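You operate a simulated robot arm through the tools that you are given. There is no shell and no other tool. Be economical: measure what you need, move in short steps, check, and stop when the job is done.

The job below is to be done with a simulated robot arm. You get a single attempt, and the scene is never put back.

Task
Clear the fault shown on the sheeter panel and roll the block.
Fine: switch on and lay the block from the side cabinet on the infeed belt; one pass to 6 mm; the gap lock ends locked.

It is judged by the outcome, as a careful person would: the job done as asked, and still so three seconds after it is handed in. It fails if anything else is knocked over, pushed out of place, dropped, spilled or broken.

Robot
A 7-joint arm with a two-finger parallel gripper on a trunk, on a base that drives. Base frame: it is fixed to the floor where the robot stands at the start and does not move with it; the origin is under the middle of the robot, x ahead of it, y to its left, z up. Lengths are in mm, angles in rad, forces in N, time in s.
With the tool pointing down near the work surface it reaches from about 260 to 500 mm from the robot's upright axis, wherever it stands. Its first joint turns from -2.897 to 2.897 rad. Places, roughly: auto hand dial [-100, -400, 1000]; belt speed dial [0, -500, 1300]; dough block [3250, 750, 1000]; duster slider [-100, -400, 900]; flap tray [2500, 1000, 1000]; gap lock lever [300, -1200, 1000]; infeed belt of the sheeter [100, -900, 1000]; large tray [2750, 1000, 250]; lower speed dial [0, -400, 1300]; sheeter main switch [500, 100, 700]; small tray [1250, -500, 750]; upper speed dial [-100, -300, 1300]. Payload 3.91 kg.
The TCP is the grasp point between the finger pads, 30 mm short of the fingertips. In the tool frame z runs along the fingers and y along their closing line. The gripper opens to 110 mm. The fingers are 20 mm wide and 10 mm thick; the gripper's body (48 by 112 mm) begins 55 mm behind the TCP.
Orientation is told as [roll, pitch, yaw] about the base's x, y, z axes, in that order, counted from this pose: with the fingers straight down and closing along the base's y, the tool's x points along the base's -x, its y along +y and its z along -z.

Tools
- The arm moves only by the tool play_rows. Its argument "moves" is a list of rows, each a list of 6 numbers: the shift along the base's x, y, z in mm, then the turn, a rotation vector about the base's x, y, z in rad. In form: [[dx, dy, dz, ax, ay, az], ...]. A call has 1 to 20 rows; each row shifts and turns the commanded pose from where the row before left it. "jaw" is the gripper command, from -1 (shut) to 1 (fully open), values between in proportion, set as the call begins (left out, the last holds). Rows are played at 5 a second. More than 50 mm and 0.15 rad between two rows, or a gripper value outside its range, and nothing of the call is played. A pose out of reach is approached as far as the arm can. The call stops where the force on the tool passes 40 N (or 10 N more than at its start, if that is more) or the arm is blocked; 0.2 s more then pass. Each finger travels about 153 mm/s and halts on what it meets, pressing with about 33 N; the grip force reading is that of the motor and also rises with nothing between the fingers. The clock runs only during rows and for 0.2 s after the last one: add rows that do not move to give the fingers time. The reply holds the time, the measured pose of the TCP, the force on the tool along the base axes, the opening and the grip force, in the units named above and with some noise, with the torque about the TCP (base axes, N m) and any sound that the robot's microphone picked up.
- Cameras (640 x 400 px; columns grow to the right, rows downward): "scene" is now at [-36.1, 91.9, 1565.7]; the picture's right is [-0.89, -0.45, 0.00], its down [-0.36, 0.71, -0.60] and it looks along [0.27, -0.54, -0.80] (base axes); focal length 289 px, centre (320, 200). "wrist" rides on the gripper at [77, 7, -115] in the tool frame; the picture's right is [-0.09, 1.00, 0.00], its down [-0.80, -0.07, -0.59] and it looks along [-0.59, -0.05, 0.80] (tool axes); focal length 270 px, centre (320, 200). There is no depth. A picture from a camera that has moved, and an enlarged one, comes with that camera's place and axes in the base frame and with its lens. The place of the scene camera against the robot may be out by one fixed shift of up to 18 mm in any direction.
- camera(camera): a new picture of that camera. It takes no simulated time.
- lift_body(by): slides the trunk up (or, below 0, down) by that many mm; the arm and the scene camera ride with it, the base frame stays. It gives what a move gives, with no picture.
- roll_base(legs): drives the robot by 1 to 6 legs, each [ahead, turn to the left] in mm and rad, along the robot's own axes; the way and the turn of a leg run together, so that a leg with both is an arc; at most 1500 mm and 3.142 rad a leg. The arm and the cameras ride along, it lands a little off, and it stops where it bumps. It gives what a move gives.
- head_to(pan, tilt): turns the head with the scene camera to pan (to the left, within 2.705 rad either way) and tilt (down, from -0.506 to 1.204), counted from straight ahead of the robot. It gives what a move gives.
- zoom(camera, box): a new picture of the part [left, top, right, bottom] of that camera's present view, enlarged. It takes no simulated time.
- close_job(): hands the job in; it is judged then, once.

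Go step by step. Nothing tells you exact positions but the pictures and the camera data: compare them with the known pose of the tool, close in by small moves and look again before you grip or let go. The budget is 120 turns and 82 pictures, counting those below and the enlarged ones. Unless the task says otherwise, let go and move clear before handing in, and close with one line.

The tools are called after ">>>" as name(argument=value, ...) on one line, values as JSON. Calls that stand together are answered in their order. play_rows: Moves the arm, as the interface text tells. Its arguments: {"type":"object","properties":{"moves":{"type":"array","items":{"type":"array","items":{"type":"number"}}},"jaw":{"type":"number"}},"required":["moves"]} The other tools are called the same way: lift_body (by) slides the trunk up or down; roll_base (legs) drives the base; head_to (pan, tilt) turns the head that bears the scene camera; camera (camera) takes a picture; zoom (camera, box) takes an enlarged picture of a part of a camera's view; close_job () hands the job in.

At the start:

```text
t: 0.0
eef_pos: [149.4, -299.8, 1240.9]
orientation: [0.0, 0.001, 0.001]
ft_force: [0.1, -0.3, 0.1]
wrist_torque: [0.01, -0.02, 0.0]
grip_width: 110.2
finger_force: 0.1
trunk travel left (down, up): [-550.0, 60.0]
robot x, y, heading: [2.2, 4.3, -0.001]
head pan, tilt: [-1.105, 0.923]
```

scene: 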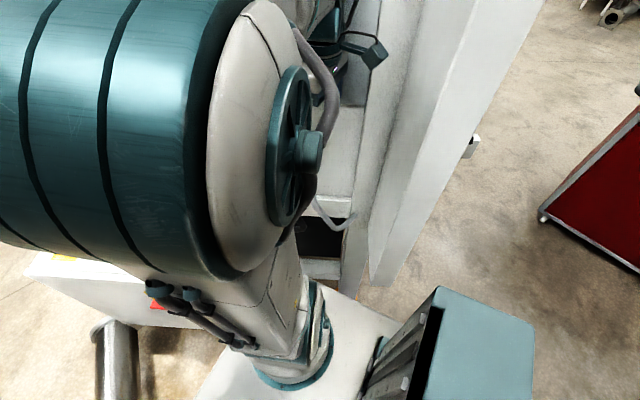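
wrist: 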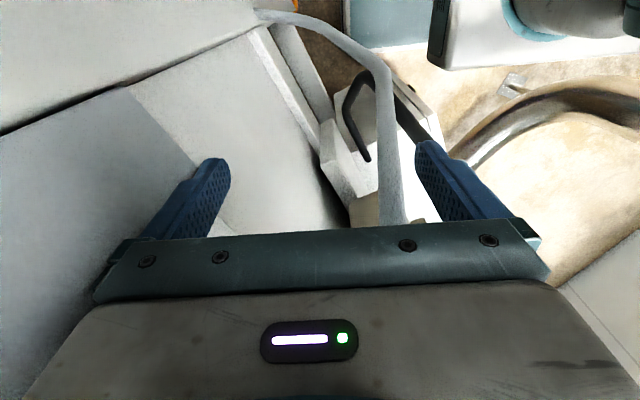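

The arm blocks most of the scene view, so I can't see the sheeter panel yet. I'll turn the head to look around first.

>>> head_to(pan=-1.9, tilt=0.5)

>>> camera(camera="scene")

>>> head_to(pan=-0.4, tilt=0.5)

>>> camera(camera="scene")

>>> head_to(pan=0.5, tilt=0.4)

>>> camera(camera="scene")

```text
t: 1.1
eef_pos: [149.2, -298.4, 1240.9]
orientation: [0.001, 0.002, -0.002]
ft_force: [0.7, 0.4, -1.1]
wrist_torque: [-0.01, 0.0, -0.01]
grip_width: 110.1
finger_force: 0.1
trunk travel left (down, up): [-550.0, 60.0]
robot x, y, heading: [0.2, 3.1, 0.003]
head pan, tilt: [-1.901, 0.499]
```

```text
79 pictures are left
camera scene: at [-98.8, 72.1, 1601.3], right [-0.95, 0.32, 0.0], down [0.15, 0.45, -0.88], along [-0.28, -0.83, -0.48], focal length 289 px, centre (320, 200)
```

scene: 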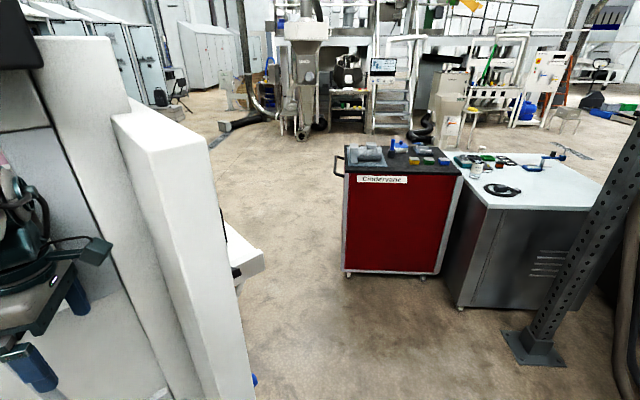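

```text
t: 2.7
eef_pos: [150.7, -297.9, 1241.3]
orientation: [0.0, 0.001, 0.001]
ft_force: [0.2, 0.7, 0.3]
wrist_torque: [0.0, -0.02, 0.0]
grip_width: 109.8
finger_force: 0.0
trunk travel left (down, up): [-550.0, 60.0]
robot x, y, heading: [-1.0, 3.3, 0.004]
head pan, tilt: [-0.4, 0.499]
```

```text
78 pictures are left
camera scene: at [14.4, 122.7, 1601.3], right [-0.39, -0.92, 0.0], down [-0.44, 0.19, -0.88], along [0.81, -0.34, -0.48], focal length 289 px, centre (320, 200)
```

scene: 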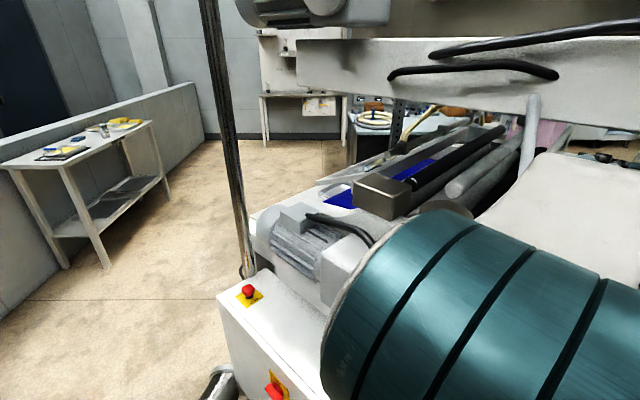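

```text
t: 3.9
eef_pos: [150.2, -299.1, 1240.2]
orientation: [0.001, -0.001, 0.0]
ft_force: [0.2, -0.1, 0.0]
wrist_torque: [-0.02, 0.03, 0.01]
grip_width: 110.0
finger_force: 0.1
trunk travel left (down, up): [-550.0, 60.0]
robot x, y, heading: [5.4, 2.6, -0.002]
head pan, tilt: [0.499, 0.4]
```

```text
77 pictures are left
camera scene: at [11.9, 202.5, 1610.4], right [0.48, -0.88, 0.0], down [-0.34, -0.19, -0.92], along [0.81, 0.44, -0.39], focal length 289 px, centre (320, 200)
```

scene: 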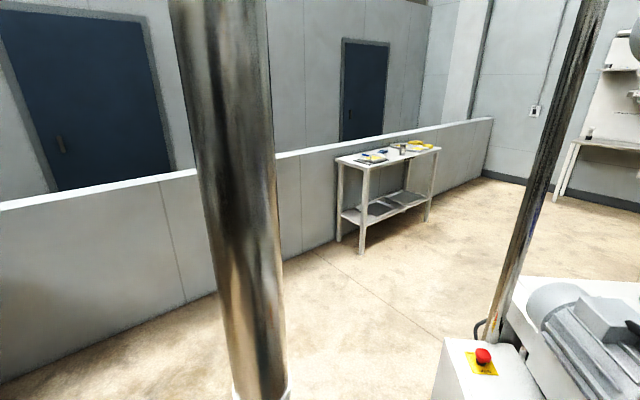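

The machine stands ahead of me on the right, with a table at about x 2600, y 800. Next I'll look at the panel area and zoom in on the table.

>>> zoom(camera="scene", box=[320, 120, 460, 240])

>>> head_to(pan=-1.45, tilt=0.45)

>>> camera(camera="scene")

```text
3.33 times, centred on (390, 180) of scene
camera zoom: at [11.9, 202.5, 1610.4], right [0.48, -0.88, 0.0], down [-0.34, -0.19, -0.92], along [0.81, 0.44, -0.39], focal length 964 px, centre (87, 267)
```

zoom: 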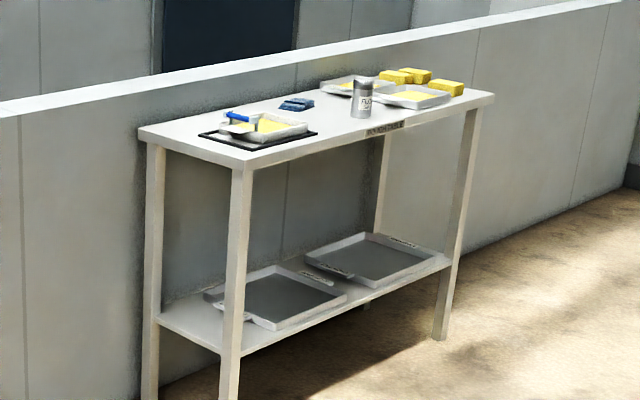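

```text
t: 5.8
eef_pos: [150.8, -298.8, 1240.7]
orientation: [0.001, -0.001, 0.0]
ft_force: [0.3, -0.1, -0.2]
wrist_torque: [-0.02, 0.03, 0.0]
grip_width: 110.0
finger_force: 0.0
trunk travel left (down, up): [-550.0, 60.0]
robot x, y, heading: [1.5, 2.7, 0.0]
head pan, tilt: [-1.45, 0.45]
```

```text
75 pictures are left
camera scene: at [-58.3, 67.0, 1605.8], right [-0.99, -0.12, 0.0], down [-0.05, 0.43, -0.9], along [0.11, -0.89, -0.44], focal length 289 px, centre (320, 200)
```

scene: 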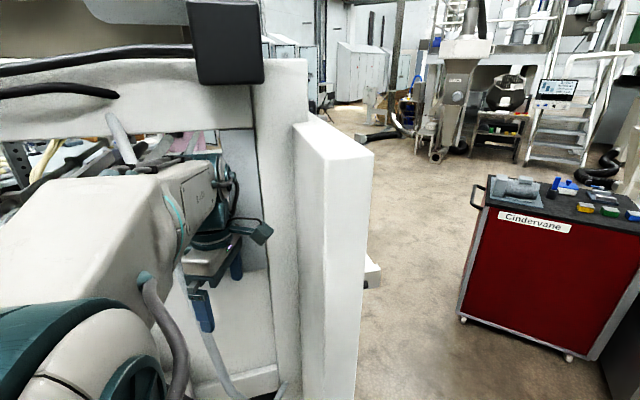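

The panel post is the white box whose face looks along -x, so I need to back up to read it. I'll check the space behind me before driving.

>>> head_to(pan=2.6, tilt=0.6)

>>> camera(camera="scene")

>>> head_to(pan=0.3, tilt=1.1)

>>> camera(camera="scene")

```text
t: 9.1
eef_pos: [150.8, -300.1, 1241.3]
orientation: [0.0, 0.0, 0.0]
ft_force: [-0.2, -0.7, 0.9]
wrist_torque: [0.0, 0.01, 0.01]
grip_width: 110.1
finger_force: 0.0
trunk travel left (down, up): [-550.0, 60.0]
robot x, y, heading: [-0.2, 1.4, 0.001]
head pan, tilt: [2.601, 0.6]
```

```text
74 pictures are left
camera scene: at [-145.2, 203.8, 1592.2], right [0.52, 0.86, 0.0], down [0.48, -0.29, -0.83], along [-0.71, 0.43, -0.56], focal length 289 px, centre (320, 200)
```

scene: 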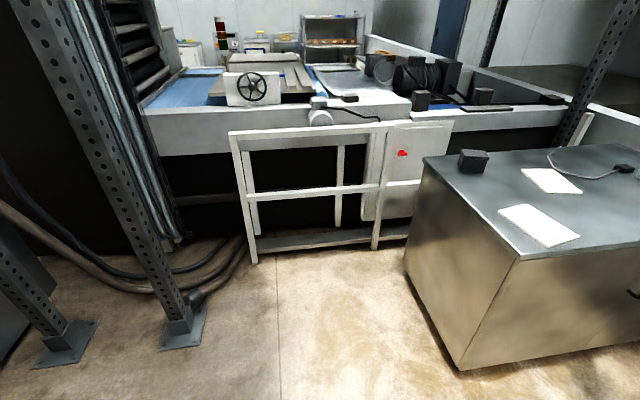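

```text
t: 11.3
eef_pos: [150.5, -299.9, 1241.2]
orientation: [-0.001, 0.001, 0.001]
ft_force: [0.2, -0.3, -0.6]
wrist_torque: [0.03, -0.01, -0.01]
grip_width: 110.0
finger_force: 0.0
trunk travel left (down, up): [-550.0, 60.0]
robot x, y, heading: [-2.4, 2.3, 0.003]
head pan, tilt: [0.3, 1.1]
```

```text
73 pictures are left
camera scene: at [-9.1, 176.9, 1553.6], right [0.3, -0.96, 0.0], down [-0.85, -0.26, -0.45], along [0.43, 0.13, -0.89], focal length 289 px, centre (320, 200)
```

scene: 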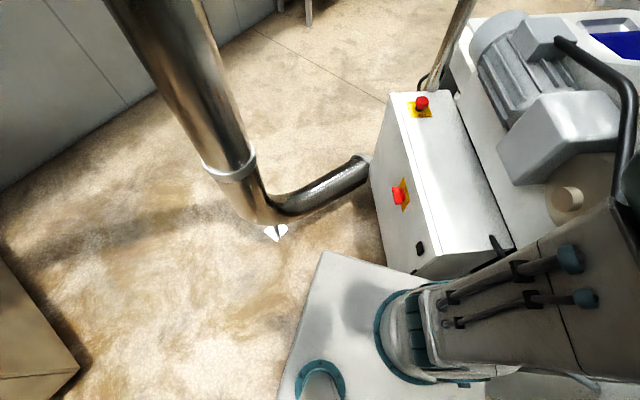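

The pole on my left has a duct running into the machine cabinet, and the machine is yawed about 0.33 rad. Before backing up I'll raise the trunk and swing the hand to the front, away from the post.

>>> lift_body(by=60)

>>> play_rows(moves=[[15, 30, 0, 0, 0, 0], [15, 30, 0, 0, 0, 0], [15, 30, 0, 0, 0, 0], [15, 30, 0, 0, 0, 0], [20, 30, 0, 0, 0, 0], [20, 30, 0, 0, 0, 0], [20, 30, 0, 0, 0, 0], [20, 30, 0, 0, 0, 0], [20, 30, 0, 0, 0, 0], [20, 30, 0, 0, 0, 0]])

>>> roll_base(legs=[[-500, 0]])

>>> head_to(pan=-0.7, tilt=0.5)

>>> camera(camera="scene")

```text
t: 12.3
eef_pos: [149.6, -299.0, 1300.1]
orientation: [0.001, 0.0, -0.001]
ft_force: [-0.4, 0.3, -0.2]
wrist_torque: [0.01, -0.03, 0.01]
grip_width: 109.9
finger_force: 0.0
trunk travel left (down, up): [-610.0, 0.0]
robot x, y, heading: [2.0, -2.3, 0.004]
head pan, tilt: [0.3, 1.1]
```

```text
t: 14.5
eef_pos: [330.6, 4.0, 1300.1]
orientation: [0.0, 0.0, 0.001]
ft_force: [-0.1, 0.1, -0.7]
wrist_torque: [-0.04, 0.03, 0.0]
grip_width: 110.1
finger_force: 0.1
trunk travel left (down, up): [-610.0, 0.0]
robot x, y, heading: [-1.8, 3.9, -0.0]
head pan, tilt: [0.3, 1.1]
```

```text
t: 17.5
eef_pos: [-184.7, 2.8, 1302.3]
orientation: [0.0, 0.001, 0.003]
ft_force: [0.3, -0.7, 0.1]
wrist_torque: [0.01, 0.02, -0.03]
grip_width: 109.9
finger_force: 0.0
trunk travel left (down, up): [-610.0, 0.0]
robot x, y, heading: [-512.2, 1.2, 0.001]
head pan, tilt: [0.3, 1.1]
```

```text
t: 18.7
eef_pos: [-184.9, 1.7, 1301.4]
orientation: [-0.001, 0.0, 0.002]
ft_force: [-0.8, 0.3, -0.6]
wrist_torque: [-0.01, 0.0, -0.01]
grip_width: 110.0
finger_force: 0.1
trunk travel left (down, up): [-610.0, 0.0]
robot x, y, heading: [-511.0, 1.2, 0.006]
head pan, tilt: [-0.7, 0.499]
```

```text
72 pictures are left
camera scene: at [-514.5, 98.7, 1661.3], right [-0.64, -0.77, 0.0], down [-0.37, 0.31, -0.88], along [0.67, -0.56, -0.48], focal length 289 px, centre (320, 200)
```

scene: 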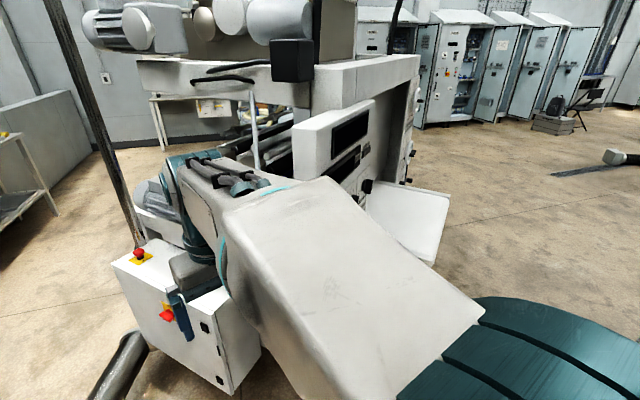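

The panel and infeed belt are now in view. I'll zoom in on the panel.

>>> zoom(camera="scene", box=[280, 50, 460, 270])

```text
1.82 times, centred on (370, 160) of scene
camera zoom: at [-514.5, 98.7, 1661.3], right [-0.64, -0.77, 0.0], down [-0.37, 0.31, -0.88], along [0.67, -0.56, -0.48], focal length 526 px, centre (229, 273)
```

zoom: 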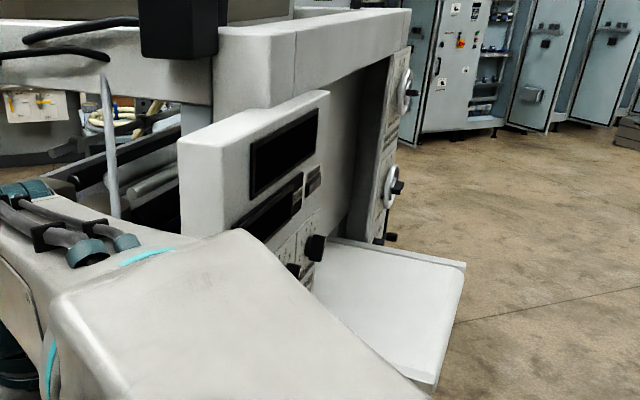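

The machine's front face is parallel to (-.33, .945) and faces -x, with the panel on the left, the infeed belt in the middle and the lever on the right. I'll drive around in front of it, heading about 0.33.

>>> roll_base(legs=[[-130, 0], [0, -1.57], [600, 0], [0, 1.9]])

>>> head_to(pan=0.4, tilt=0.45)

>>> camera(camera="scene")

>>> head_to(pan=-0.4, tilt=0.5)

>>> camera(camera="scene")

```text
t: 31.4
eef_pos: [-321.7, -506.9, 1300.9]
orientation: [0.002, 0.0, 0.328]
ft_force: [-0.1, -0.3, -0.6]
wrist_torque: [-0.02, 0.03, 0.01]
grip_width: 110.0
finger_force: 0.0
trunk travel left (down, up): [-610.0, 0.0]
robot x, y, heading: [-634.5, -610.9, 0.323]
head pan, tilt: [-0.7, 0.499]
```

```text
t: 32.7
eef_pos: [-321.2, -507.7, 1301.4]
orientation: [-0.001, 0.0, 0.326]
ft_force: [-0.7, -0.6, -0.8]
wrist_torque: [0.01, 0.0, 0.01]
grip_width: 109.5
finger_force: 0.1
trunk travel left (down, up): [-610.0, 0.0]
robot x, y, heading: [-630.3, -614.5, 0.326]
head pan, tilt: [0.4, 0.45]
```

```text
70 pictures are left
camera scene: at [-678.3, -428.2, 1665.8], right [0.66, -0.75, 0.0], down [-0.33, -0.29, -0.9], along [0.67, 0.6, -0.44], focal length 289 px, centre (320, 200)
```

scene: 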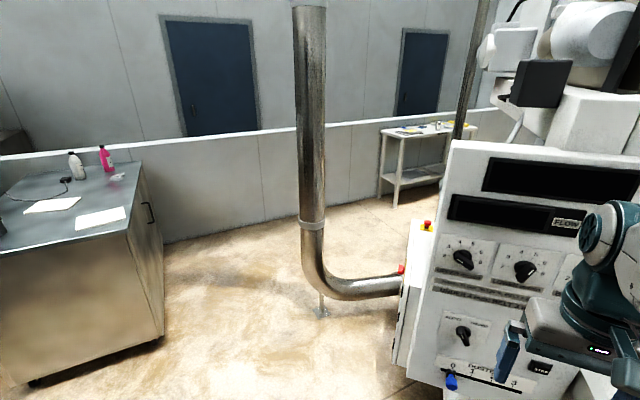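

```text
t: 33.8
eef_pos: [-321.2, -506.7, 1301.2]
orientation: [-0.001, 0.001, 0.328]
ft_force: [0.0, 0.4, 1.2]
wrist_torque: [0.02, 0.0, -0.02]
grip_width: 110.0
finger_force: 0.1
trunk travel left (down, up): [-610.0, 0.0]
robot x, y, heading: [-631.2, -613.4, 0.321]
head pan, tilt: [-0.4, 0.499]
```

```text
69 pictures are left
camera scene: at [-656.3, -495.8, 1661.3], right [-0.07, -1.0, 0.0], down [-0.48, 0.03, -0.88], along [0.88, -0.06, -0.48], focal length 289 px, centre (320, 200)
```

scene: 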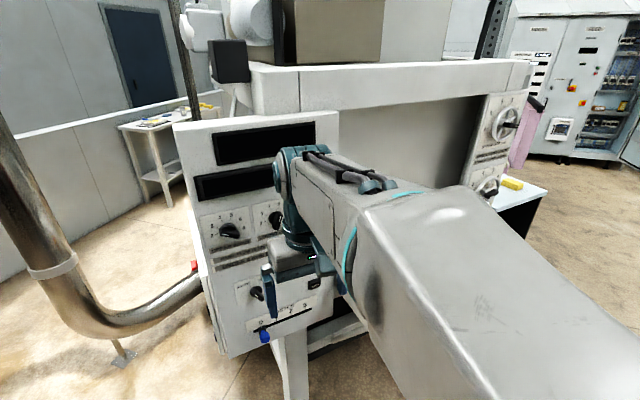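

The displays are dark, so the machine is off and any fault should show only once it has power. I'll read the labels on the panel and on the right-hand side.

>>> zoom(camera="scene", box=[170, 100, 350, 360])

>>> zoom(camera="scene", box=[450, 70, 570, 220])

```text
1.54 times, centred on (260, 230) of scene
camera zoom: at [-656.3, -495.8, 1661.3], right [-0.07, -1.0, 0.0], down [-0.48, 0.03, -0.88], along [0.88, -0.06, -0.48], focal length 445 px, centre (412, 154)
```

zoom: 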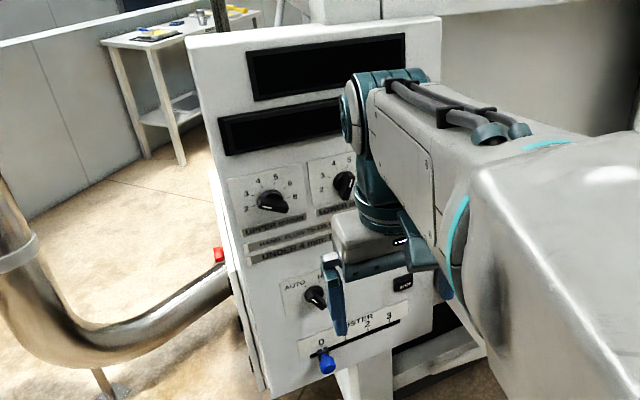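

```text
2.67 times, centred on (510, 145) of scene
camera zoom: at [-656.3, -495.8, 1661.3], right [-0.07, -1.0, 0.0], down [-0.48, 0.03, -0.88], along [0.88, -0.06, -0.48], focal length 772 px, centre (-187, 347)
```

zoom: 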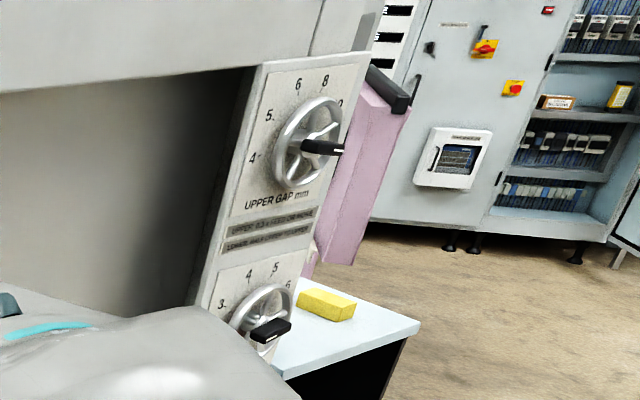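

There's a yellow block on a cabinet to the right, besides the ones on the far table. I'll swing the arm to the robot's right and look at the panel and that block more closely.

>>> play_rows(moves=[[-7, -34, 0, 0, 0, 0], [-7, -34, 0, 0, 0, 0], [-7, -34, 0, 0, 0, 0], [-7, -34, 0, 0, 0, 0], [-7, -34, 0, 0, 0, 0], [-7, -34, 0, 0, 0, 0], [-7, -34, 0, 0, 0, 0], [-7, -34, 0, 0, 0, 0], [-9, -34, 0, 0, 0, 0], [-9, -34, 0, 0, 0, 0]])

>>> head_to(pan=0.1, tilt=0.55)

>>> camera(camera="scene")

```text
t: 36.0
eef_pos: [-393.6, -845.1, 1304.4]
orientation: [0.0, 0.0, 0.328]
ft_force: [-0.3, 0.6, -0.2]
wrist_torque: [0.0, 0.01, -0.01]
grip_width: 109.9
finger_force: 0.2
trunk travel left (down, up): [-610.0, 0.0]
robot x, y, heading: [-632.1, -614.3, 0.332]
head pan, tilt: [-0.4, 0.499]
```

```text
t: 37.0
eef_pos: [-394.2, -843.2, 1303.3]
orientation: [-0.001, 0.0, 0.325]
ft_force: [-0.9, 0.0, -0.9]
wrist_torque: [0.0, 0.0, 0.0]
grip_width: 110.2
finger_force: 0.1
trunk travel left (down, up): [-610.0, 0.0]
robot x, y, heading: [-636.5, -612.6, 0.326]
head pan, tilt: [0.099, 0.55]
```

```text
66 pictures are left
camera scene: at [-665.3, -452.2, 1656.7], right [0.41, -0.91, 0.0], down [-0.48, -0.22, -0.85], along [0.78, 0.35, -0.52], focal length 289 px, centre (320, 200)
```

scene: 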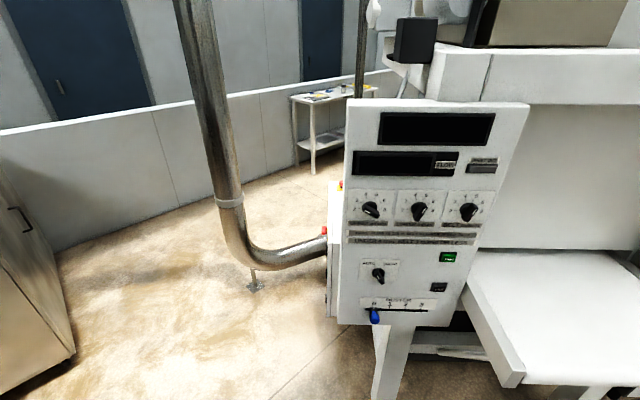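

>>> zoom(camera="scene", box=[335, 100, 525, 220])

>>> zoom(camera="scene", box=[335, 215, 495, 325])

```text
3.33 times, centred on (430, 160) of scene
camera zoom: at [-665.3, -452.2, 1656.7], right [0.41, -0.91, 0.0], down [-0.48, -0.22, -0.85], along [0.78, 0.35, -0.52], focal length 964 px, centre (-47, 333)
```

zoom: 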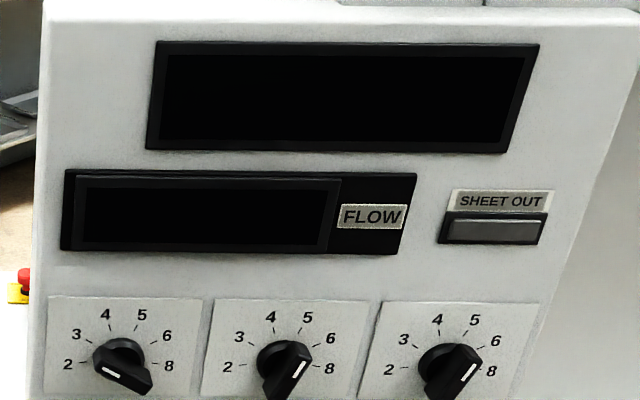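

```text
3.64 times, centred on (415, 270) of scene
camera zoom: at [-665.3, -452.2, 1656.7], right [0.41, -0.91, 0.0], down [-0.48, -0.22, -0.85], along [0.78, 0.35, -0.52], focal length 1052 px, centre (-26, -54)
```

zoom: 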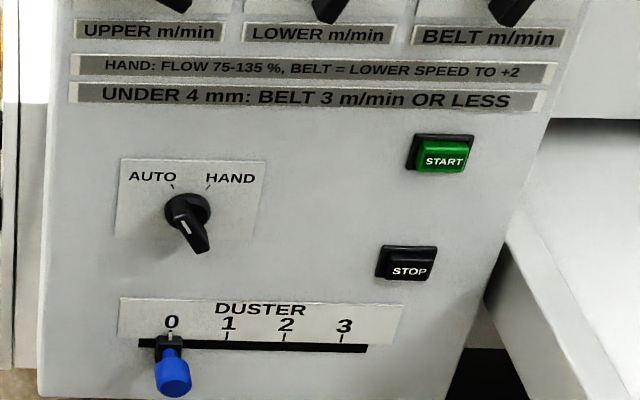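

The panel text is readable now. Next I'll look right at the gap dials, the lock and the cabinet with the block.

>>> head_to(pan=-0.6, tilt=0.45)

>>> camera(camera="scene")

```text
t: 38.0
eef_pos: [-393.0, -844.8, 1304.3]
orientation: [0.001, -0.002, 0.326]
ft_force: [0.5, 0.1, -0.9]
wrist_torque: [0.03, -0.03, 0.01]
grip_width: 110.3
finger_force: 0.2
trunk travel left (down, up): [-610.0, 0.0]
robot x, y, heading: [-630.1, -611.1, 0.329]
head pan, tilt: [-0.6, 0.45]
```

```text
63 pictures are left
camera scene: at [-658.5, -514.1, 1665.8], right [-0.27, -0.96, 0.0], down [-0.42, 0.12, -0.9], along [0.87, -0.24, -0.44], focal length 289 px, centre (320, 200)
```

scene: 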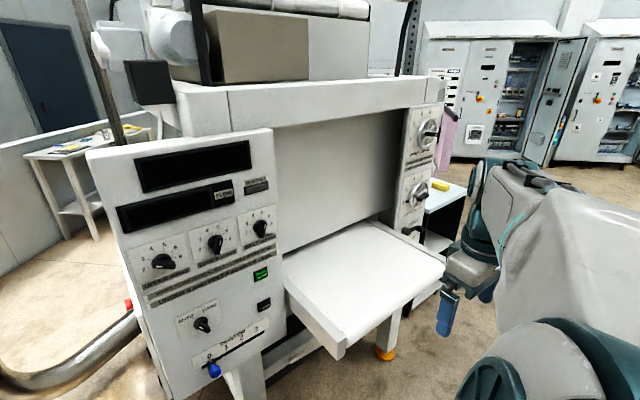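

>>> zoom(camera="scene", box=[390, 95, 480, 255])

>>> zoom(camera="scene", box=[130, 195, 290, 290])

```text
2.50 times, centred on (435, 175) of scene
camera zoom: at [-658.5, -514.1, 1665.8], right [-0.27, -0.96, 0.0], down [-0.42, 0.12, -0.9], along [0.87, -0.24, -0.44], focal length 723 px, centre (32, 262)
```

zoom: 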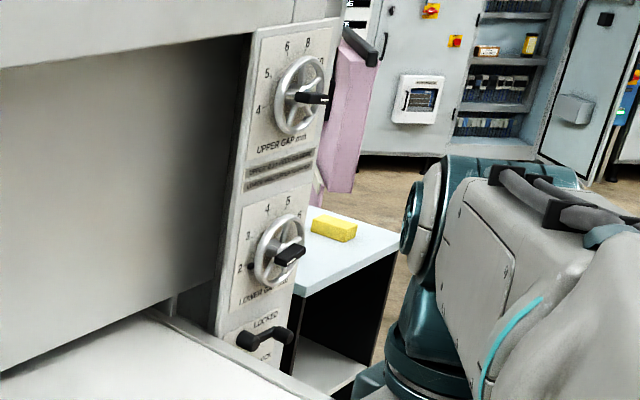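

```text
4.00 times, centred on (210, 242) of scene
camera zoom: at [-658.5, -514.1, 1665.8], right [-0.27, -0.96, 0.0], down [-0.42, 0.12, -0.9], along [0.87, -0.24, -0.44], focal length 1157 px, centre (760, 30)
```

zoom: 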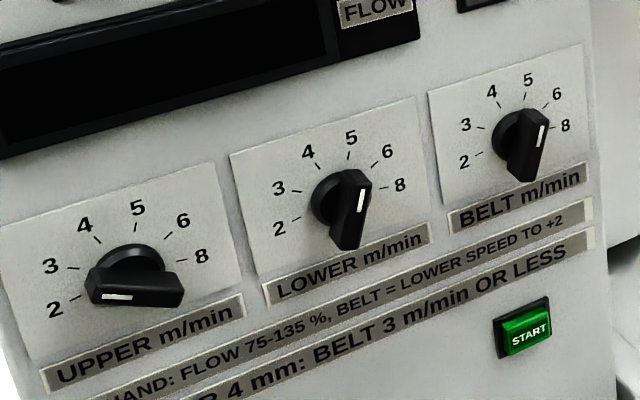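

Main power comes first: the switch is on the left-hand face of the side box at about (505, 50, 700). I'll bring the arm to the front, drive back there and look at the switch.

>>> play_rows(moves=[[7, 34, 0, 0, 0, 0], [7, 34, 0, 0, 0, 0], [7, 34, 0, 0, 0, 0], [7, 34, 0, 0, 0, 0], [7, 34, 0, 0, 0, 0], [7, 34, 0, 0, 0, 0], [7, 34, 0, 0, 0, 0], [7, 34, 0, 0, 0, 0], [9, 34, 0, 0, 0, 0], [9, 34, 0, 0, 0, 0]])

>>> roll_base(legs=[[0, 1.24], [760, 0], [0, -1.57], [590, 0]])

>>> head_to(pan=-0.3, tilt=0.95)

>>> camera(camera="scene")

```text
t: 40.2
eef_pos: [-317.6, -509.6, 1297.3]
orientation: [0.0, 0.002, 0.325]
ft_force: [0.5, 0.1, -0.2]
wrist_torque: [0.0, 0.03, 0.02]
grip_width: 109.9
finger_force: 0.1
trunk travel left (down, up): [-610.0, 0.0]
robot x, y, heading: [-633.1, -614.8, 0.327]
head pan, tilt: [-0.6, 0.45]
```

```text
t: 54.2
eef_pos: [285.0, 98.2, 1298.3]
orientation: [0.001, 0.0, -0.046]
ft_force: [0.8, 0.0, -0.3]
wrist_torque: [0.01, 0.0, -0.04]
grip_width: 109.9
finger_force: 0.1
trunk travel left (down, up): [-610.0, 0.0]
robot x, y, heading: [-43.7, 119.7, -0.049]
head pan, tilt: [-0.6, 0.45]
```

```text
t: 55.1
eef_pos: [283.5, 98.4, 1298.2]
orientation: [-0.002, -0.001, -0.046]
ft_force: [-0.2, 0.5, 0.2]
wrist_torque: [0.04, -0.03, 0.0]
grip_width: 110.0
finger_force: 0.1
trunk travel left (down, up): [-610.0, 0.0]
robot x, y, heading: [-44.7, 117.4, -0.047]
head pan, tilt: [-0.3, 0.949]
```

```text
60 pictures are left
camera scene: at [-41.1, 251.3, 1623.9], right [-0.34, -0.94, 0.0], down [-0.76, 0.28, -0.58], along [0.55, -0.2, -0.81], focal length 289 px, centre (320, 200)
```

scene: 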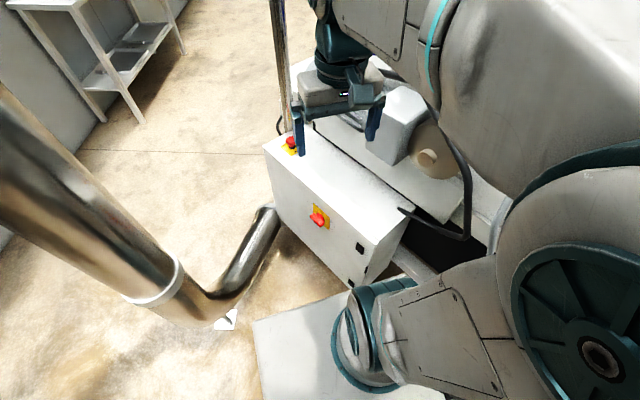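

>>> zoom(camera="scene", box=[260, 130, 420, 290])

```text
2.50 times, centred on (340, 210) of scene
camera zoom: at [-41.1, 251.3, 1623.9], right [-0.34, -0.94, 0.0], down [-0.76, 0.28, -0.58], along [0.55, -0.2, -0.81], focal length 723 px, centre (270, 175)
```

zoom: 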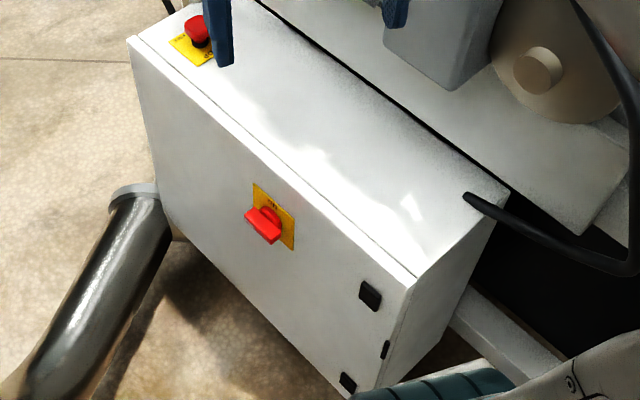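

The red rotary handle sits on the box's +e2 face. I'll turn the tool to point horizontally at that face while still high up, then lower the trunk and look with the wrist camera.

>>> play_rows(moves=[[13, 5, 0, 0, 0, 0.129], [13, 5, 0, 0, 0, 0.129], [13, 5, 0, 0, 0, 0.129], [13, 6, 0, -0.1347, -0.0476, 0], [13, 6, 0, -0.1347, -0.0476, 0], [13, 6, 0, -0.1347, -0.0476, 0], [13, 6, 0, -0.1347, -0.0476, 0], [13, 6, 0, -0.1347, -0.0476, 0], [13, 6, 0, -0.1347, -0.0476, 0], [13, 6, 0, -0.1347, -0.0476, 0], [13, 6, 0, -0.1347, -0.0476, 0], [10, 6, 0, -0.1347, -0.0476, 0], [0, 6, 0, -0.1347, -0.0476, 0], [0, 6, 0, -0.1347, -0.0476, 0]])

>>> lift_body(by=-400)

>>> camera(camera="wrist")

>>> camera(camera="scene")

```text
t: 58.1
eef_pos: [436.5, 179.8, 1298.7]
orientation: [-1.574, -0.001, 0.341]
ft_force: [0.4, 0.3, -0.1]
wrist_torque: [0.01, 0.01, 0.01]
grip_width: 110.1
finger_force: 0.1
trunk travel left (down, up): [-610.0, 0.0]
robot x, y, heading: [-45.3, 117.0, -0.043]
head pan, tilt: [-0.3, 0.949]
```

```text
t: 62.0
eef_pos: [436.4, 180.0, 898.9]
orientation: [-1.573, 0.001, 0.34]
ft_force: [0.0, -0.3, -0.3]
wrist_torque: [0.01, 0.02, -0.01]
grip_width: 110.0
finger_force: 0.1
trunk travel left (down, up): [-210.0, 400.0]
robot x, y, heading: [-45.4, 118.2, -0.045]
head pan, tilt: [-0.3, 0.949]
```

```text
58 pictures are left
camera wrist: at [325.8, 261.7, 892.5], right [0.08, 0.03, -1.0], down [0.56, 0.83, 0.07], along [0.83, -0.56, 0.05], focal length 270 px, centre (320, 200)
```

wrist: 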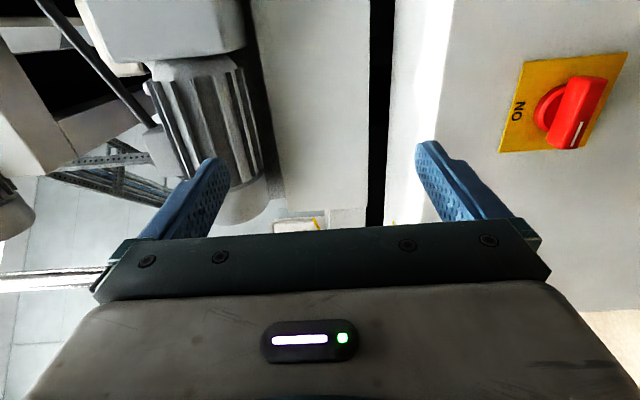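

```text
57 pictures are left
camera scene: at [-41.0, 251.4, 1223.8], right [-0.34, -0.94, 0.0], down [-0.77, 0.28, -0.58], along [0.55, -0.2, -0.81], focal length 289 px, centre (320, 200)
```

scene: 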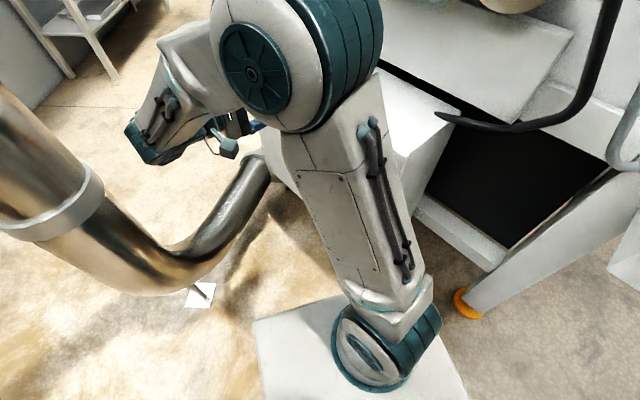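

The wrist camera shows the handle, with ON at the top of the plate. I'll zoom in to see which way it points.

>>> zoom(camera="wrist", box=[480, 40, 640, 170])

```text
3.08 times, centred on (560, 105) of wrist
camera zoom: at [325.8, 261.7, 892.5], right [0.08, 0.03, -1.0], down [0.56, 0.83, 0.07], along [0.83, -0.56, 0.05], focal length 832 px, centre (-418, 492)
```

zoom: 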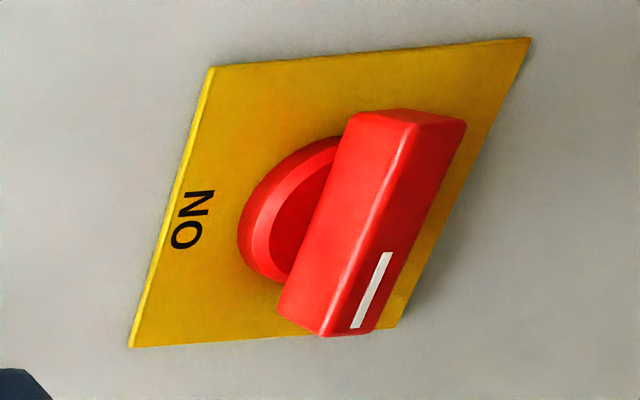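

The handle points along +e1 (off) and ON is at the top, so it needs +90° about the tool's pointing axis. I put it at about (508, 40, 668). I'll lower and look again.

>>> lift_body(by=-200)

>>> camera(camera="wrist")

```text
t: 64.1
eef_pos: [436.4, 179.2, 699.7]
orientation: [-1.571, 0.001, 0.338]
ft_force: [0.0, -1.2, 0.7]
wrist_torque: [0.04, -0.02, 0.0]
grip_width: 110.0
finger_force: 0.2
trunk travel left (down, up): [-10.0, 600.0]
robot x, y, heading: [-44.4, 118.9, -0.042]
head pan, tilt: [-0.3, 0.949]
```

```text
55 pictures are left
camera wrist: at [325.8, 261.7, 692.6], right [0.08, 0.03, -1.0], down [0.56, 0.83, 0.07], along [0.83, -0.56, 0.05], focal length 270 px, centre (320, 200)
```

wrist: 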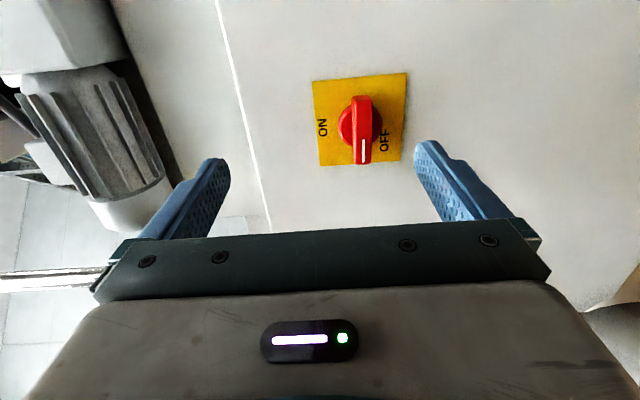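

>>> zoom(camera="wrist", box=[300, 65, 420, 175])

```text
3.64 times, centred on (360, 120) of wrist
camera zoom: at [325.8, 261.7, 692.6], right [0.08, 0.03, -1.0], down [0.56, 0.83, 0.07], along [0.83, -0.56, 0.05], focal length 983 px, centre (174, 491)
```

zoom: 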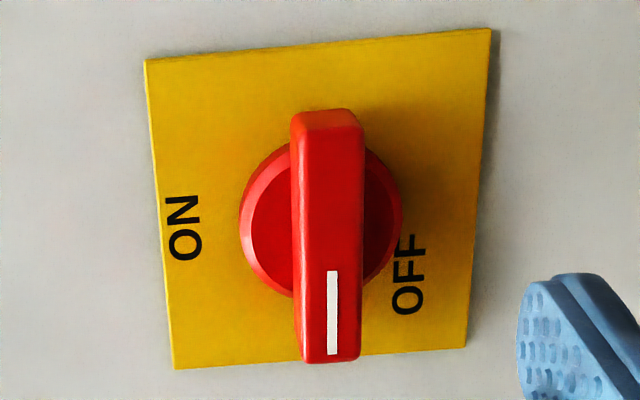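

I now put the switch plate's centre at about (515, 37, 660), with the bar's front about 32 mm proud. I'll line up with it, part-close the jaw and check.

>>> play_rows(moves=[[11.4, -11.9, -10, 0, 0, 0], [11.4, -11.9, -10, 0, 0, 0], [11.4, -11.9, -10, 0, 0, 0], [11.3, -11.9, -10, 0, 0, 0], [0, 0, 0, 0, 0, 0]], jaw=0.0)

>>> camera(camera="wrist")

```text
t: 65.3
eef_pos: [484.5, 131.8, 656.9]
orientation: [-1.573, 0.003, 0.34]
ft_force: [0.1, 0.0, 0.6]
wrist_torque: [0.01, 0.02, 0.0]
grip_width: 55.1
finger_force: 0.1
trunk travel left (down, up): [-10.0, 600.0]
robot x, y, heading: [-47.8, 117.5, -0.049]
head pan, tilt: [-0.3, 0.949]
```

```text
53 pictures are left
camera wrist: at [374.6, 214.8, 652.1], right [0.08, 0.03, -1.0], down [0.56, 0.83, 0.07], along [0.83, -0.56, 0.05], focal length 270 px, centre (320, 200)
```

wrist: 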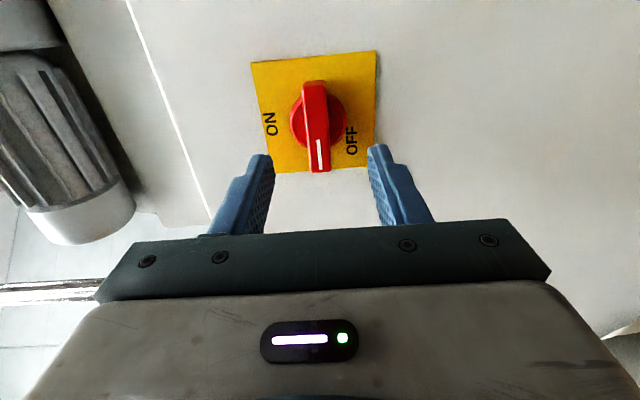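

The bar is centred between the fingers. I'll advance 54 mm and grip it.

>>> play_rows(moves=[[4.2, -12.9, 0.8, 0, 0, 0], [4.2, -12.9, 0.8, 0, 0, 0], [4.2, -12.9, 0.8, 0, 0, 0], [4.2, -12.9, 0.8, 0, 0, 0]])

>>> play_rows(moves=[[0, 0, 0, 0, 0, 0], [0, 0, 0, 0, 0, 0], [0, 0, 0, 0, 0, 0]], jaw=-1)

>>> camera(camera="wrist")

```text
t: 66.3
eef_pos: [498.1, 81.2, 660.8]
orientation: [-1.573, 0.002, 0.341]
ft_force: [-0.3, 0.5, -0.3]
wrist_torque: [-0.01, 0.01, -0.01]
grip_width: 54.9
finger_force: 0.1
trunk travel left (down, up): [-10.0, 600.0]
robot x, y, heading: [-46.1, 120.1, -0.049]
head pan, tilt: [-0.3, 0.949]
```

```text
t: 67.1
eef_pos: [499.1, 80.1, 659.4]
orientation: [-1.568, 0.003, 0.34]
ft_force: [-5.4, -1.9, -18.5]
wrist_torque: [0.35, -0.29, 0.39]
grip_width: 16.8
finger_force: 45.3
trunk travel left (down, up): [-10.0, 600.0]
robot x, y, heading: [-47.4, 115.3, -0.05]
head pan, tilt: [-0.3, 0.949]
```

```text
52 pictures are left
camera wrist: at [388.6, 163.6, 654.5], right [0.08, 0.03, -1.0], down [0.56, 0.83, 0.07], along [0.83, -0.56, 0.05], focal length 270 px, centre (320, 200)
```

wrist: 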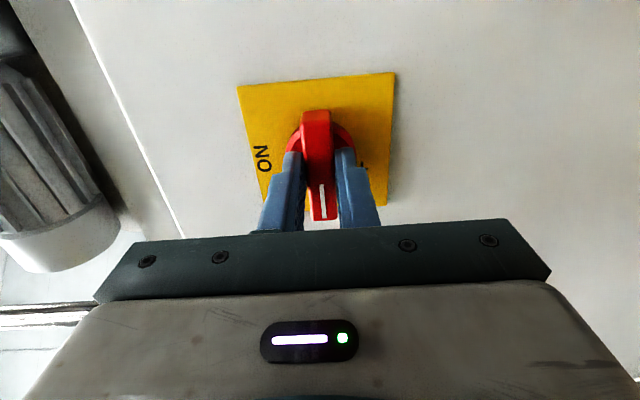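

It's gripped at 16.8 mm. Now I'll twist +90° about the pointing axis toward ON.

>>> play_rows(moves=[[0, 0, -1, 0.0437, -0.1235, 0], [0, 0, 0, 0.0437, -0.1235, 0], [0, 0, 0, 0.0437, -0.1235, 0], [0, 0, 0, 0.0437, -0.1235, 0], [0, 0, 0, 0.0437, -0.1235, 0], [0, 0, 0, 0.0437, -0.1235, 0], [0, 0, 0, 0.0437, -0.1235, 0], [0, 0, 0, 0.0437, -0.1235, 0], [0, 0, 0, 0.0437, -0.1235, 0], [0, 0, 0, 0.0437, -0.1235, 0], [0, 0, 0, 0.0437, -0.1235, 0], [0, 0, 0, 0.0437, -0.1235, 0]])

>>> camera(camera="wrist")

```text
t: 69.7
eef_pos: [501.4, 83.2, 658.3]
orientation: [0.172, -1.565, -1.394]
ft_force: [23.6, 13.0, -24.1]
wrist_torque: [1.35, 0.68, 1.32]
grip_width: 17.4
finger_force: 44.7
trunk travel left (down, up): [-10.0, 600.0]
robot x, y, heading: [-45.7, 116.2, -0.042]
head pan, tilt: [-0.3, 0.949]
```

```text
51 pictures are left
camera wrist: at [469.7, 192.8, 582.5], right [0.94, 0.34, 0.09], down [-0.27, 0.53, 0.8], along [0.23, -0.78, 0.59], focal length 270 px, centre (320, 200)
```

wrist: 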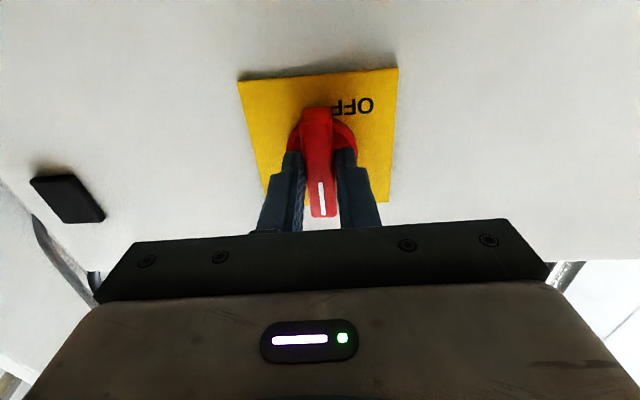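

The handle now points up to ON. I'll release, back straight off, and check that it stays.

>>> play_rows(moves=[[0, 0, 0, 0, 0, 0], [0, 0, 0, 0, 0, 0], [-4, 11.3, 0, 0, 0, 0], [-8, 22.6, 0, 0, 0, 0], [-10, 28, 0, 0, 0, 0], [-10, 28, 0, 0, 0, 0], [-8, 22, 0, 0, 0, 0]], jaw=0.0)

>>> camera(camera="wrist")

```text
t: 71.3
eef_pos: [458.9, 192.9, 660.9]
orientation: [2.728, -1.569, 2.324]
ft_force: [-0.2, 0.2, 0.6]
wrist_torque: [-0.02, 0.0, -0.02]
grip_width: 54.9
finger_force: 0.1
trunk travel left (down, up): [-10.0, 600.0]
robot x, y, heading: [-45.7, 122.3, -0.043]
head pan, tilt: [-0.3, 0.949]
```

```text
50 pictures are left
camera wrist: at [428.1, 303.3, 584.2], right [0.94, 0.33, 0.09], down [-0.26, 0.54, 0.8], along [0.22, -0.78, 0.59], focal length 270 px, centre (320, 200)
```

wrist: 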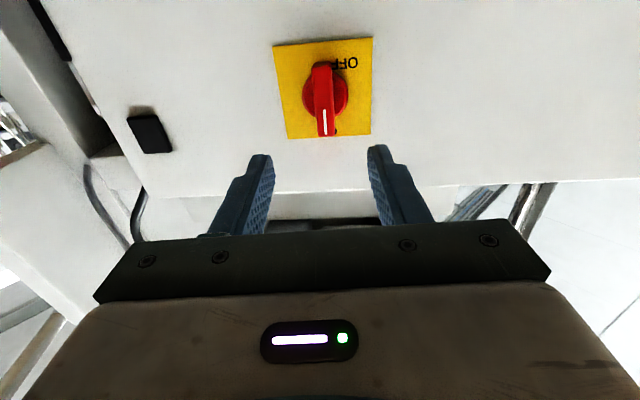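

The switch is ON. I'll untwist, raise the trunk, tuck the hand with the tool pointing forward, and drive back to the front of the machine.

>>> play_rows(moves=[[0, 0, 0, -0.0437, 0.1235, 0], [0, 0, 0, -0.0437, 0.1235, 0], [0, 0, 0, -0.0437, 0.1235, 0], [0, 0, 0, -0.0437, 0.1235, 0], [0, 0, 0, -0.0437, 0.1235, 0], [0, 0, 0, -0.0437, 0.1235, 0], [0, 0, 0, -0.0437, 0.1235, 0], [0, 0, 0, -0.0437, 0.1235, 0], [0, 0, 0, -0.0437, 0.1235, 0], [0, 0, 0, -0.0437, 0.1235, 0], [0, 0, 0, -0.0437, 0.1235, 0], [0, 0, 0, -0.0437, 0.1235, 0]])

>>> lift_body(by=600)

>>> play_rows(moves=[[-13, -11, 0, 0, 0, 0.148], [-13, -11, 0, 0, 0, 0.148], [-13, -11, 0, 0, 0, 0.148], [-13, -11, 0, 0, 0, 0.148], [-13, -11, 0, 0, 0, 0.148], [-13, -11, 0, 0, 0, 0.148], [-13, -11, 0, 0, 0, 0.148], [-13, -11, 0, 0, 0, 0.148]])

>>> roll_base(legs=[[-600, 0], [0, -1.53], [760, 0], [0, 1.9]])

>>> head_to(pan=0.1, tilt=0.55)

>>> camera(camera="scene")

```text
t: 73.9
eef_pos: [457.0, 192.0, 659.9]
orientation: [-1.572, 0.003, 0.34]
ft_force: [-0.6, -0.3, 0.3]
wrist_torque: [0.01, -0.03, 0.02]
grip_width: 55.3
finger_force: 0.0
trunk travel left (down, up): [-10.0, 600.0]
robot x, y, heading: [-45.3, 114.2, -0.045]
head pan, tilt: [-0.3, 0.949]
```

```text
refused: 600 is not a number from -400 to 400
```

```text
t: 75.7
eef_pos: [453.8, 145.8, 717.0]
orientation: [-1.569, 0.003, 1.523]
ft_force: [-0.4, 0.7, 0.3]
wrist_torque: [-0.01, 0.01, 0.01]
grip_width: 54.9
finger_force: 0.1
out of reach, approached as far as the arm can: row 5, 6, 7, 8
trunk travel left (down, up): [-10.0, 600.0]
robot x, y, heading: [-47.7, 115.8, -0.047]
head pan, tilt: [-0.3, 0.949]
```

```text
t: 91.1
eef_pos: [-215.0, -455.1, 717.5]
orientation: [-1.57, 0.003, 1.8]
ft_force: [0.2, 0.4, 0.0]
wrist_torque: [-0.03, -0.02, -0.02]
grip_width: 55.2
finger_force: 0.1
trunk travel left (down, up): [-10.0, 600.0]
robot x, y, heading: [-687.0, -620.5, 0.226]
head pan, tilt: [-0.3, 0.949]
```

```text
t: 92.0
eef_pos: [-214.2, -455.2, 717.3]
orientation: [-1.569, 0.001, 1.799]
ft_force: [0.7, 0.7, 0.4]
wrist_torque: [0.03, 0.0, 0.0]
grip_width: 55.0
finger_force: 0.1
trunk travel left (down, up): [-10.0, 600.0]
robot x, y, heading: [-688.6, -618.9, 0.228]
head pan, tilt: [0.099, 0.55]
```

```text
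49 pictures are left
camera scene: at [-706.0, -455.5, 1056.6], right [0.32, -0.95, 0.0], down [-0.5, -0.17, -0.85], along [0.81, 0.28, -0.52], focal length 289 px, centre (320, 200)
```

scene: 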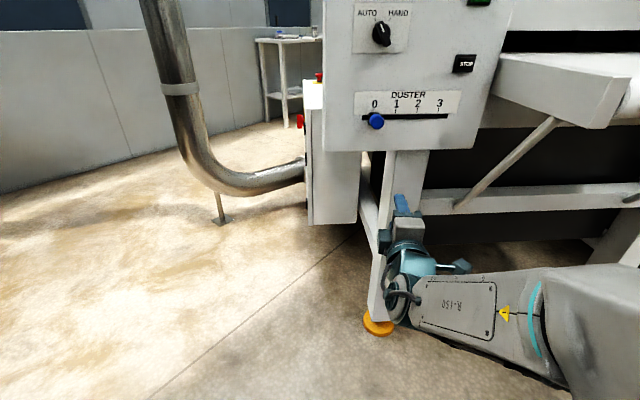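

The lift was refused, so the arm came along low and the hand is now near the machine's leg. I'll back straight off, then raise the trunk in two steps.

>>> roll_base(legs=[[-150, 0]])

>>> lift_body(by=400)

>>> lift_body(by=200)

>>> camera(camera="scene")

```text
t: 93.4
eef_pos: [-362.9, -490.5, 717.1]
orientation: [-1.57, 0.002, 1.797]
ft_force: [0.2, 0.2, 1.1]
wrist_torque: [-0.01, 0.0, -0.03]
grip_width: 54.7
finger_force: 0.1
trunk travel left (down, up): [-10.0, 600.0]
robot x, y, heading: [-834.6, -651.1, 0.224]
head pan, tilt: [0.099, 0.55]
```

```text
t: 97.2
eef_pos: [-362.7, -491.1, 1117.9]
orientation: [-1.572, 0.002, 1.798]
ft_force: [1.2, -1.1, -0.8]
wrist_torque: [0.04, -0.03, 0.0]
grip_width: 55.0
finger_force: 0.1
trunk travel left (down, up): [-410.0, 200.0]
robot x, y, heading: [-837.8, -649.3, 0.224]
head pan, tilt: [0.099, 0.55]
```

```text
t: 99.4
eef_pos: [-362.5, -490.6, 1316.9]
orientation: [-1.572, 0.002, 1.797]
ft_force: [1.6, 0.2, 0.7]
wrist_torque: [-0.04, 0.03, -0.02]
grip_width: 55.2
finger_force: 0.0
trunk travel left (down, up): [-610.0, 0.0]
robot x, y, heading: [-838.3, -652.9, 0.228]
head pan, tilt: [0.099, 0.55]
```

```text
48 pictures are left
camera scene: at [-854.2, -489.9, 1656.7], right [0.32, -0.95, 0.0], down [-0.49, -0.17, -0.85], along [0.81, 0.27, -0.52], focal length 289 px, centre (320, 200)
```

scene: 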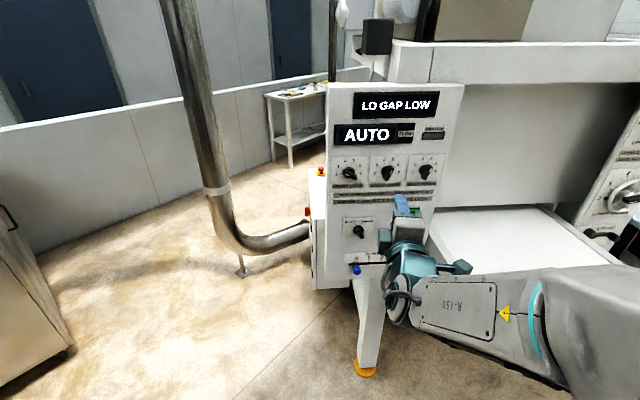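

The display shows "LO GAP LOW" in AUTO mode, so the lower gap is set too small. I'll tuck the arm a bit and drive to in front of the gap panel to read its labels.

>>> play_rows(moves=[[-21, -5, 0, 0, 0, 0], [-21, -5, 0, 0, 0, 0], [-21, -5, 0, 0, 0, 0], [-21, -5, 0, 0, 0, 0], [-21, -5, 0, 0, 0, 0], [-21, -5, 0, 0, 0, 0]])

>>> roll_base(legs=[[0, -1.15], [900, 0], [0, 1.26]])

>>> head_to(pan=0.0, tilt=0.5)

>>> camera(camera="scene")

>>> camera(camera="wrist")

```text
t: 100.8
eef_pos: [-429.7, -484.9, 1379.2]
orientation: [-1.571, 0.002, 1.797]
ft_force: [0.1, 0.0, 0.0]
wrist_torque: [0.01, 0.02, -0.02]
grip_width: 54.8
finger_force: 0.2
out of reach, approached as far as the arm can: row 1, 2, 3, 4, 5, 6
trunk travel left (down, up): [-610.0, 0.0]
robot x, y, heading: [-835.8, -655.5, 0.231]
head pan, tilt: [0.099, 0.55]
```

```text
t: 111.4
eef_pos: [123.1, -1131.8, 1379.8]
orientation: [-1.571, 0.001, 1.935]
ft_force: [0.1, 0.1, 0.1]
wrist_torque: [0.02, 0.01, 0.04]
grip_width: 55.0
finger_force: 0.0
trunk travel left (down, up): [-610.0, 0.0]
robot x, y, heading: [-258.0, -1355.9, 0.367]
head pan, tilt: [0.099, 0.55]
```

```text
t: 112.1
eef_pos: [122.8, -1132.2, 1380.2]
orientation: [-1.572, 0.004, 1.933]
ft_force: [0.2, -0.2, -0.3]
wrist_torque: [0.0, -0.01, -0.01]
grip_width: 54.8
finger_force: 0.0
trunk travel left (down, up): [-610.0, 0.0]
robot x, y, heading: [-255.6, -1356.2, 0.361]
head pan, tilt: [0.0, 0.499]
```

```text
47 pictures are left
camera scene: at [-291.5, -1203.9, 1661.3], right [0.36, -0.93, 0.0], down [-0.45, -0.17, -0.88], along [0.82, 0.31, -0.48], focal length 289 px, centre (320, 200)
```

scene: 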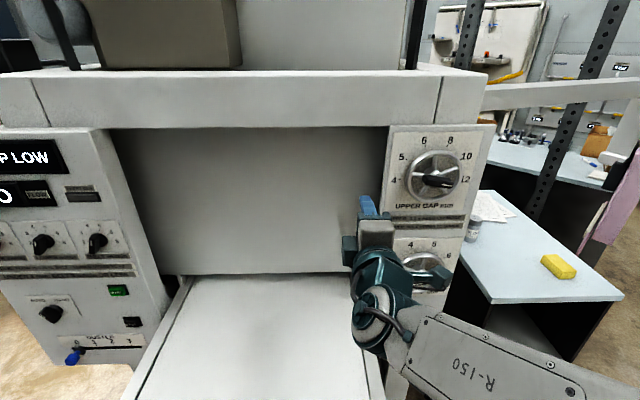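

```text
46 pictures are left
camera wrist: at [44.3, -1244.5, 1373.5], right [-0.03, 0.08, -1.0], down [-0.84, 0.54, 0.07], along [0.54, 0.84, 0.05], focal length 270 px, centre (320, 200)
```

wrist: 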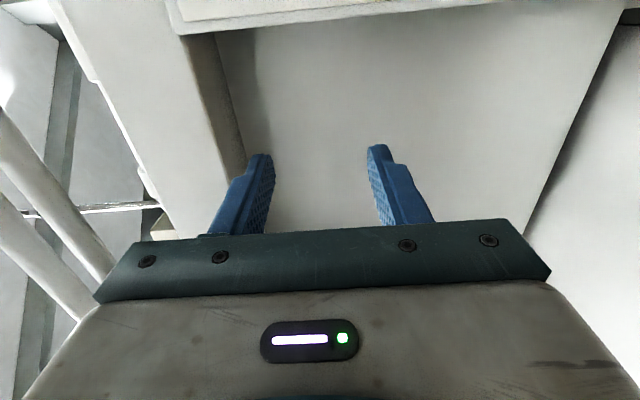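

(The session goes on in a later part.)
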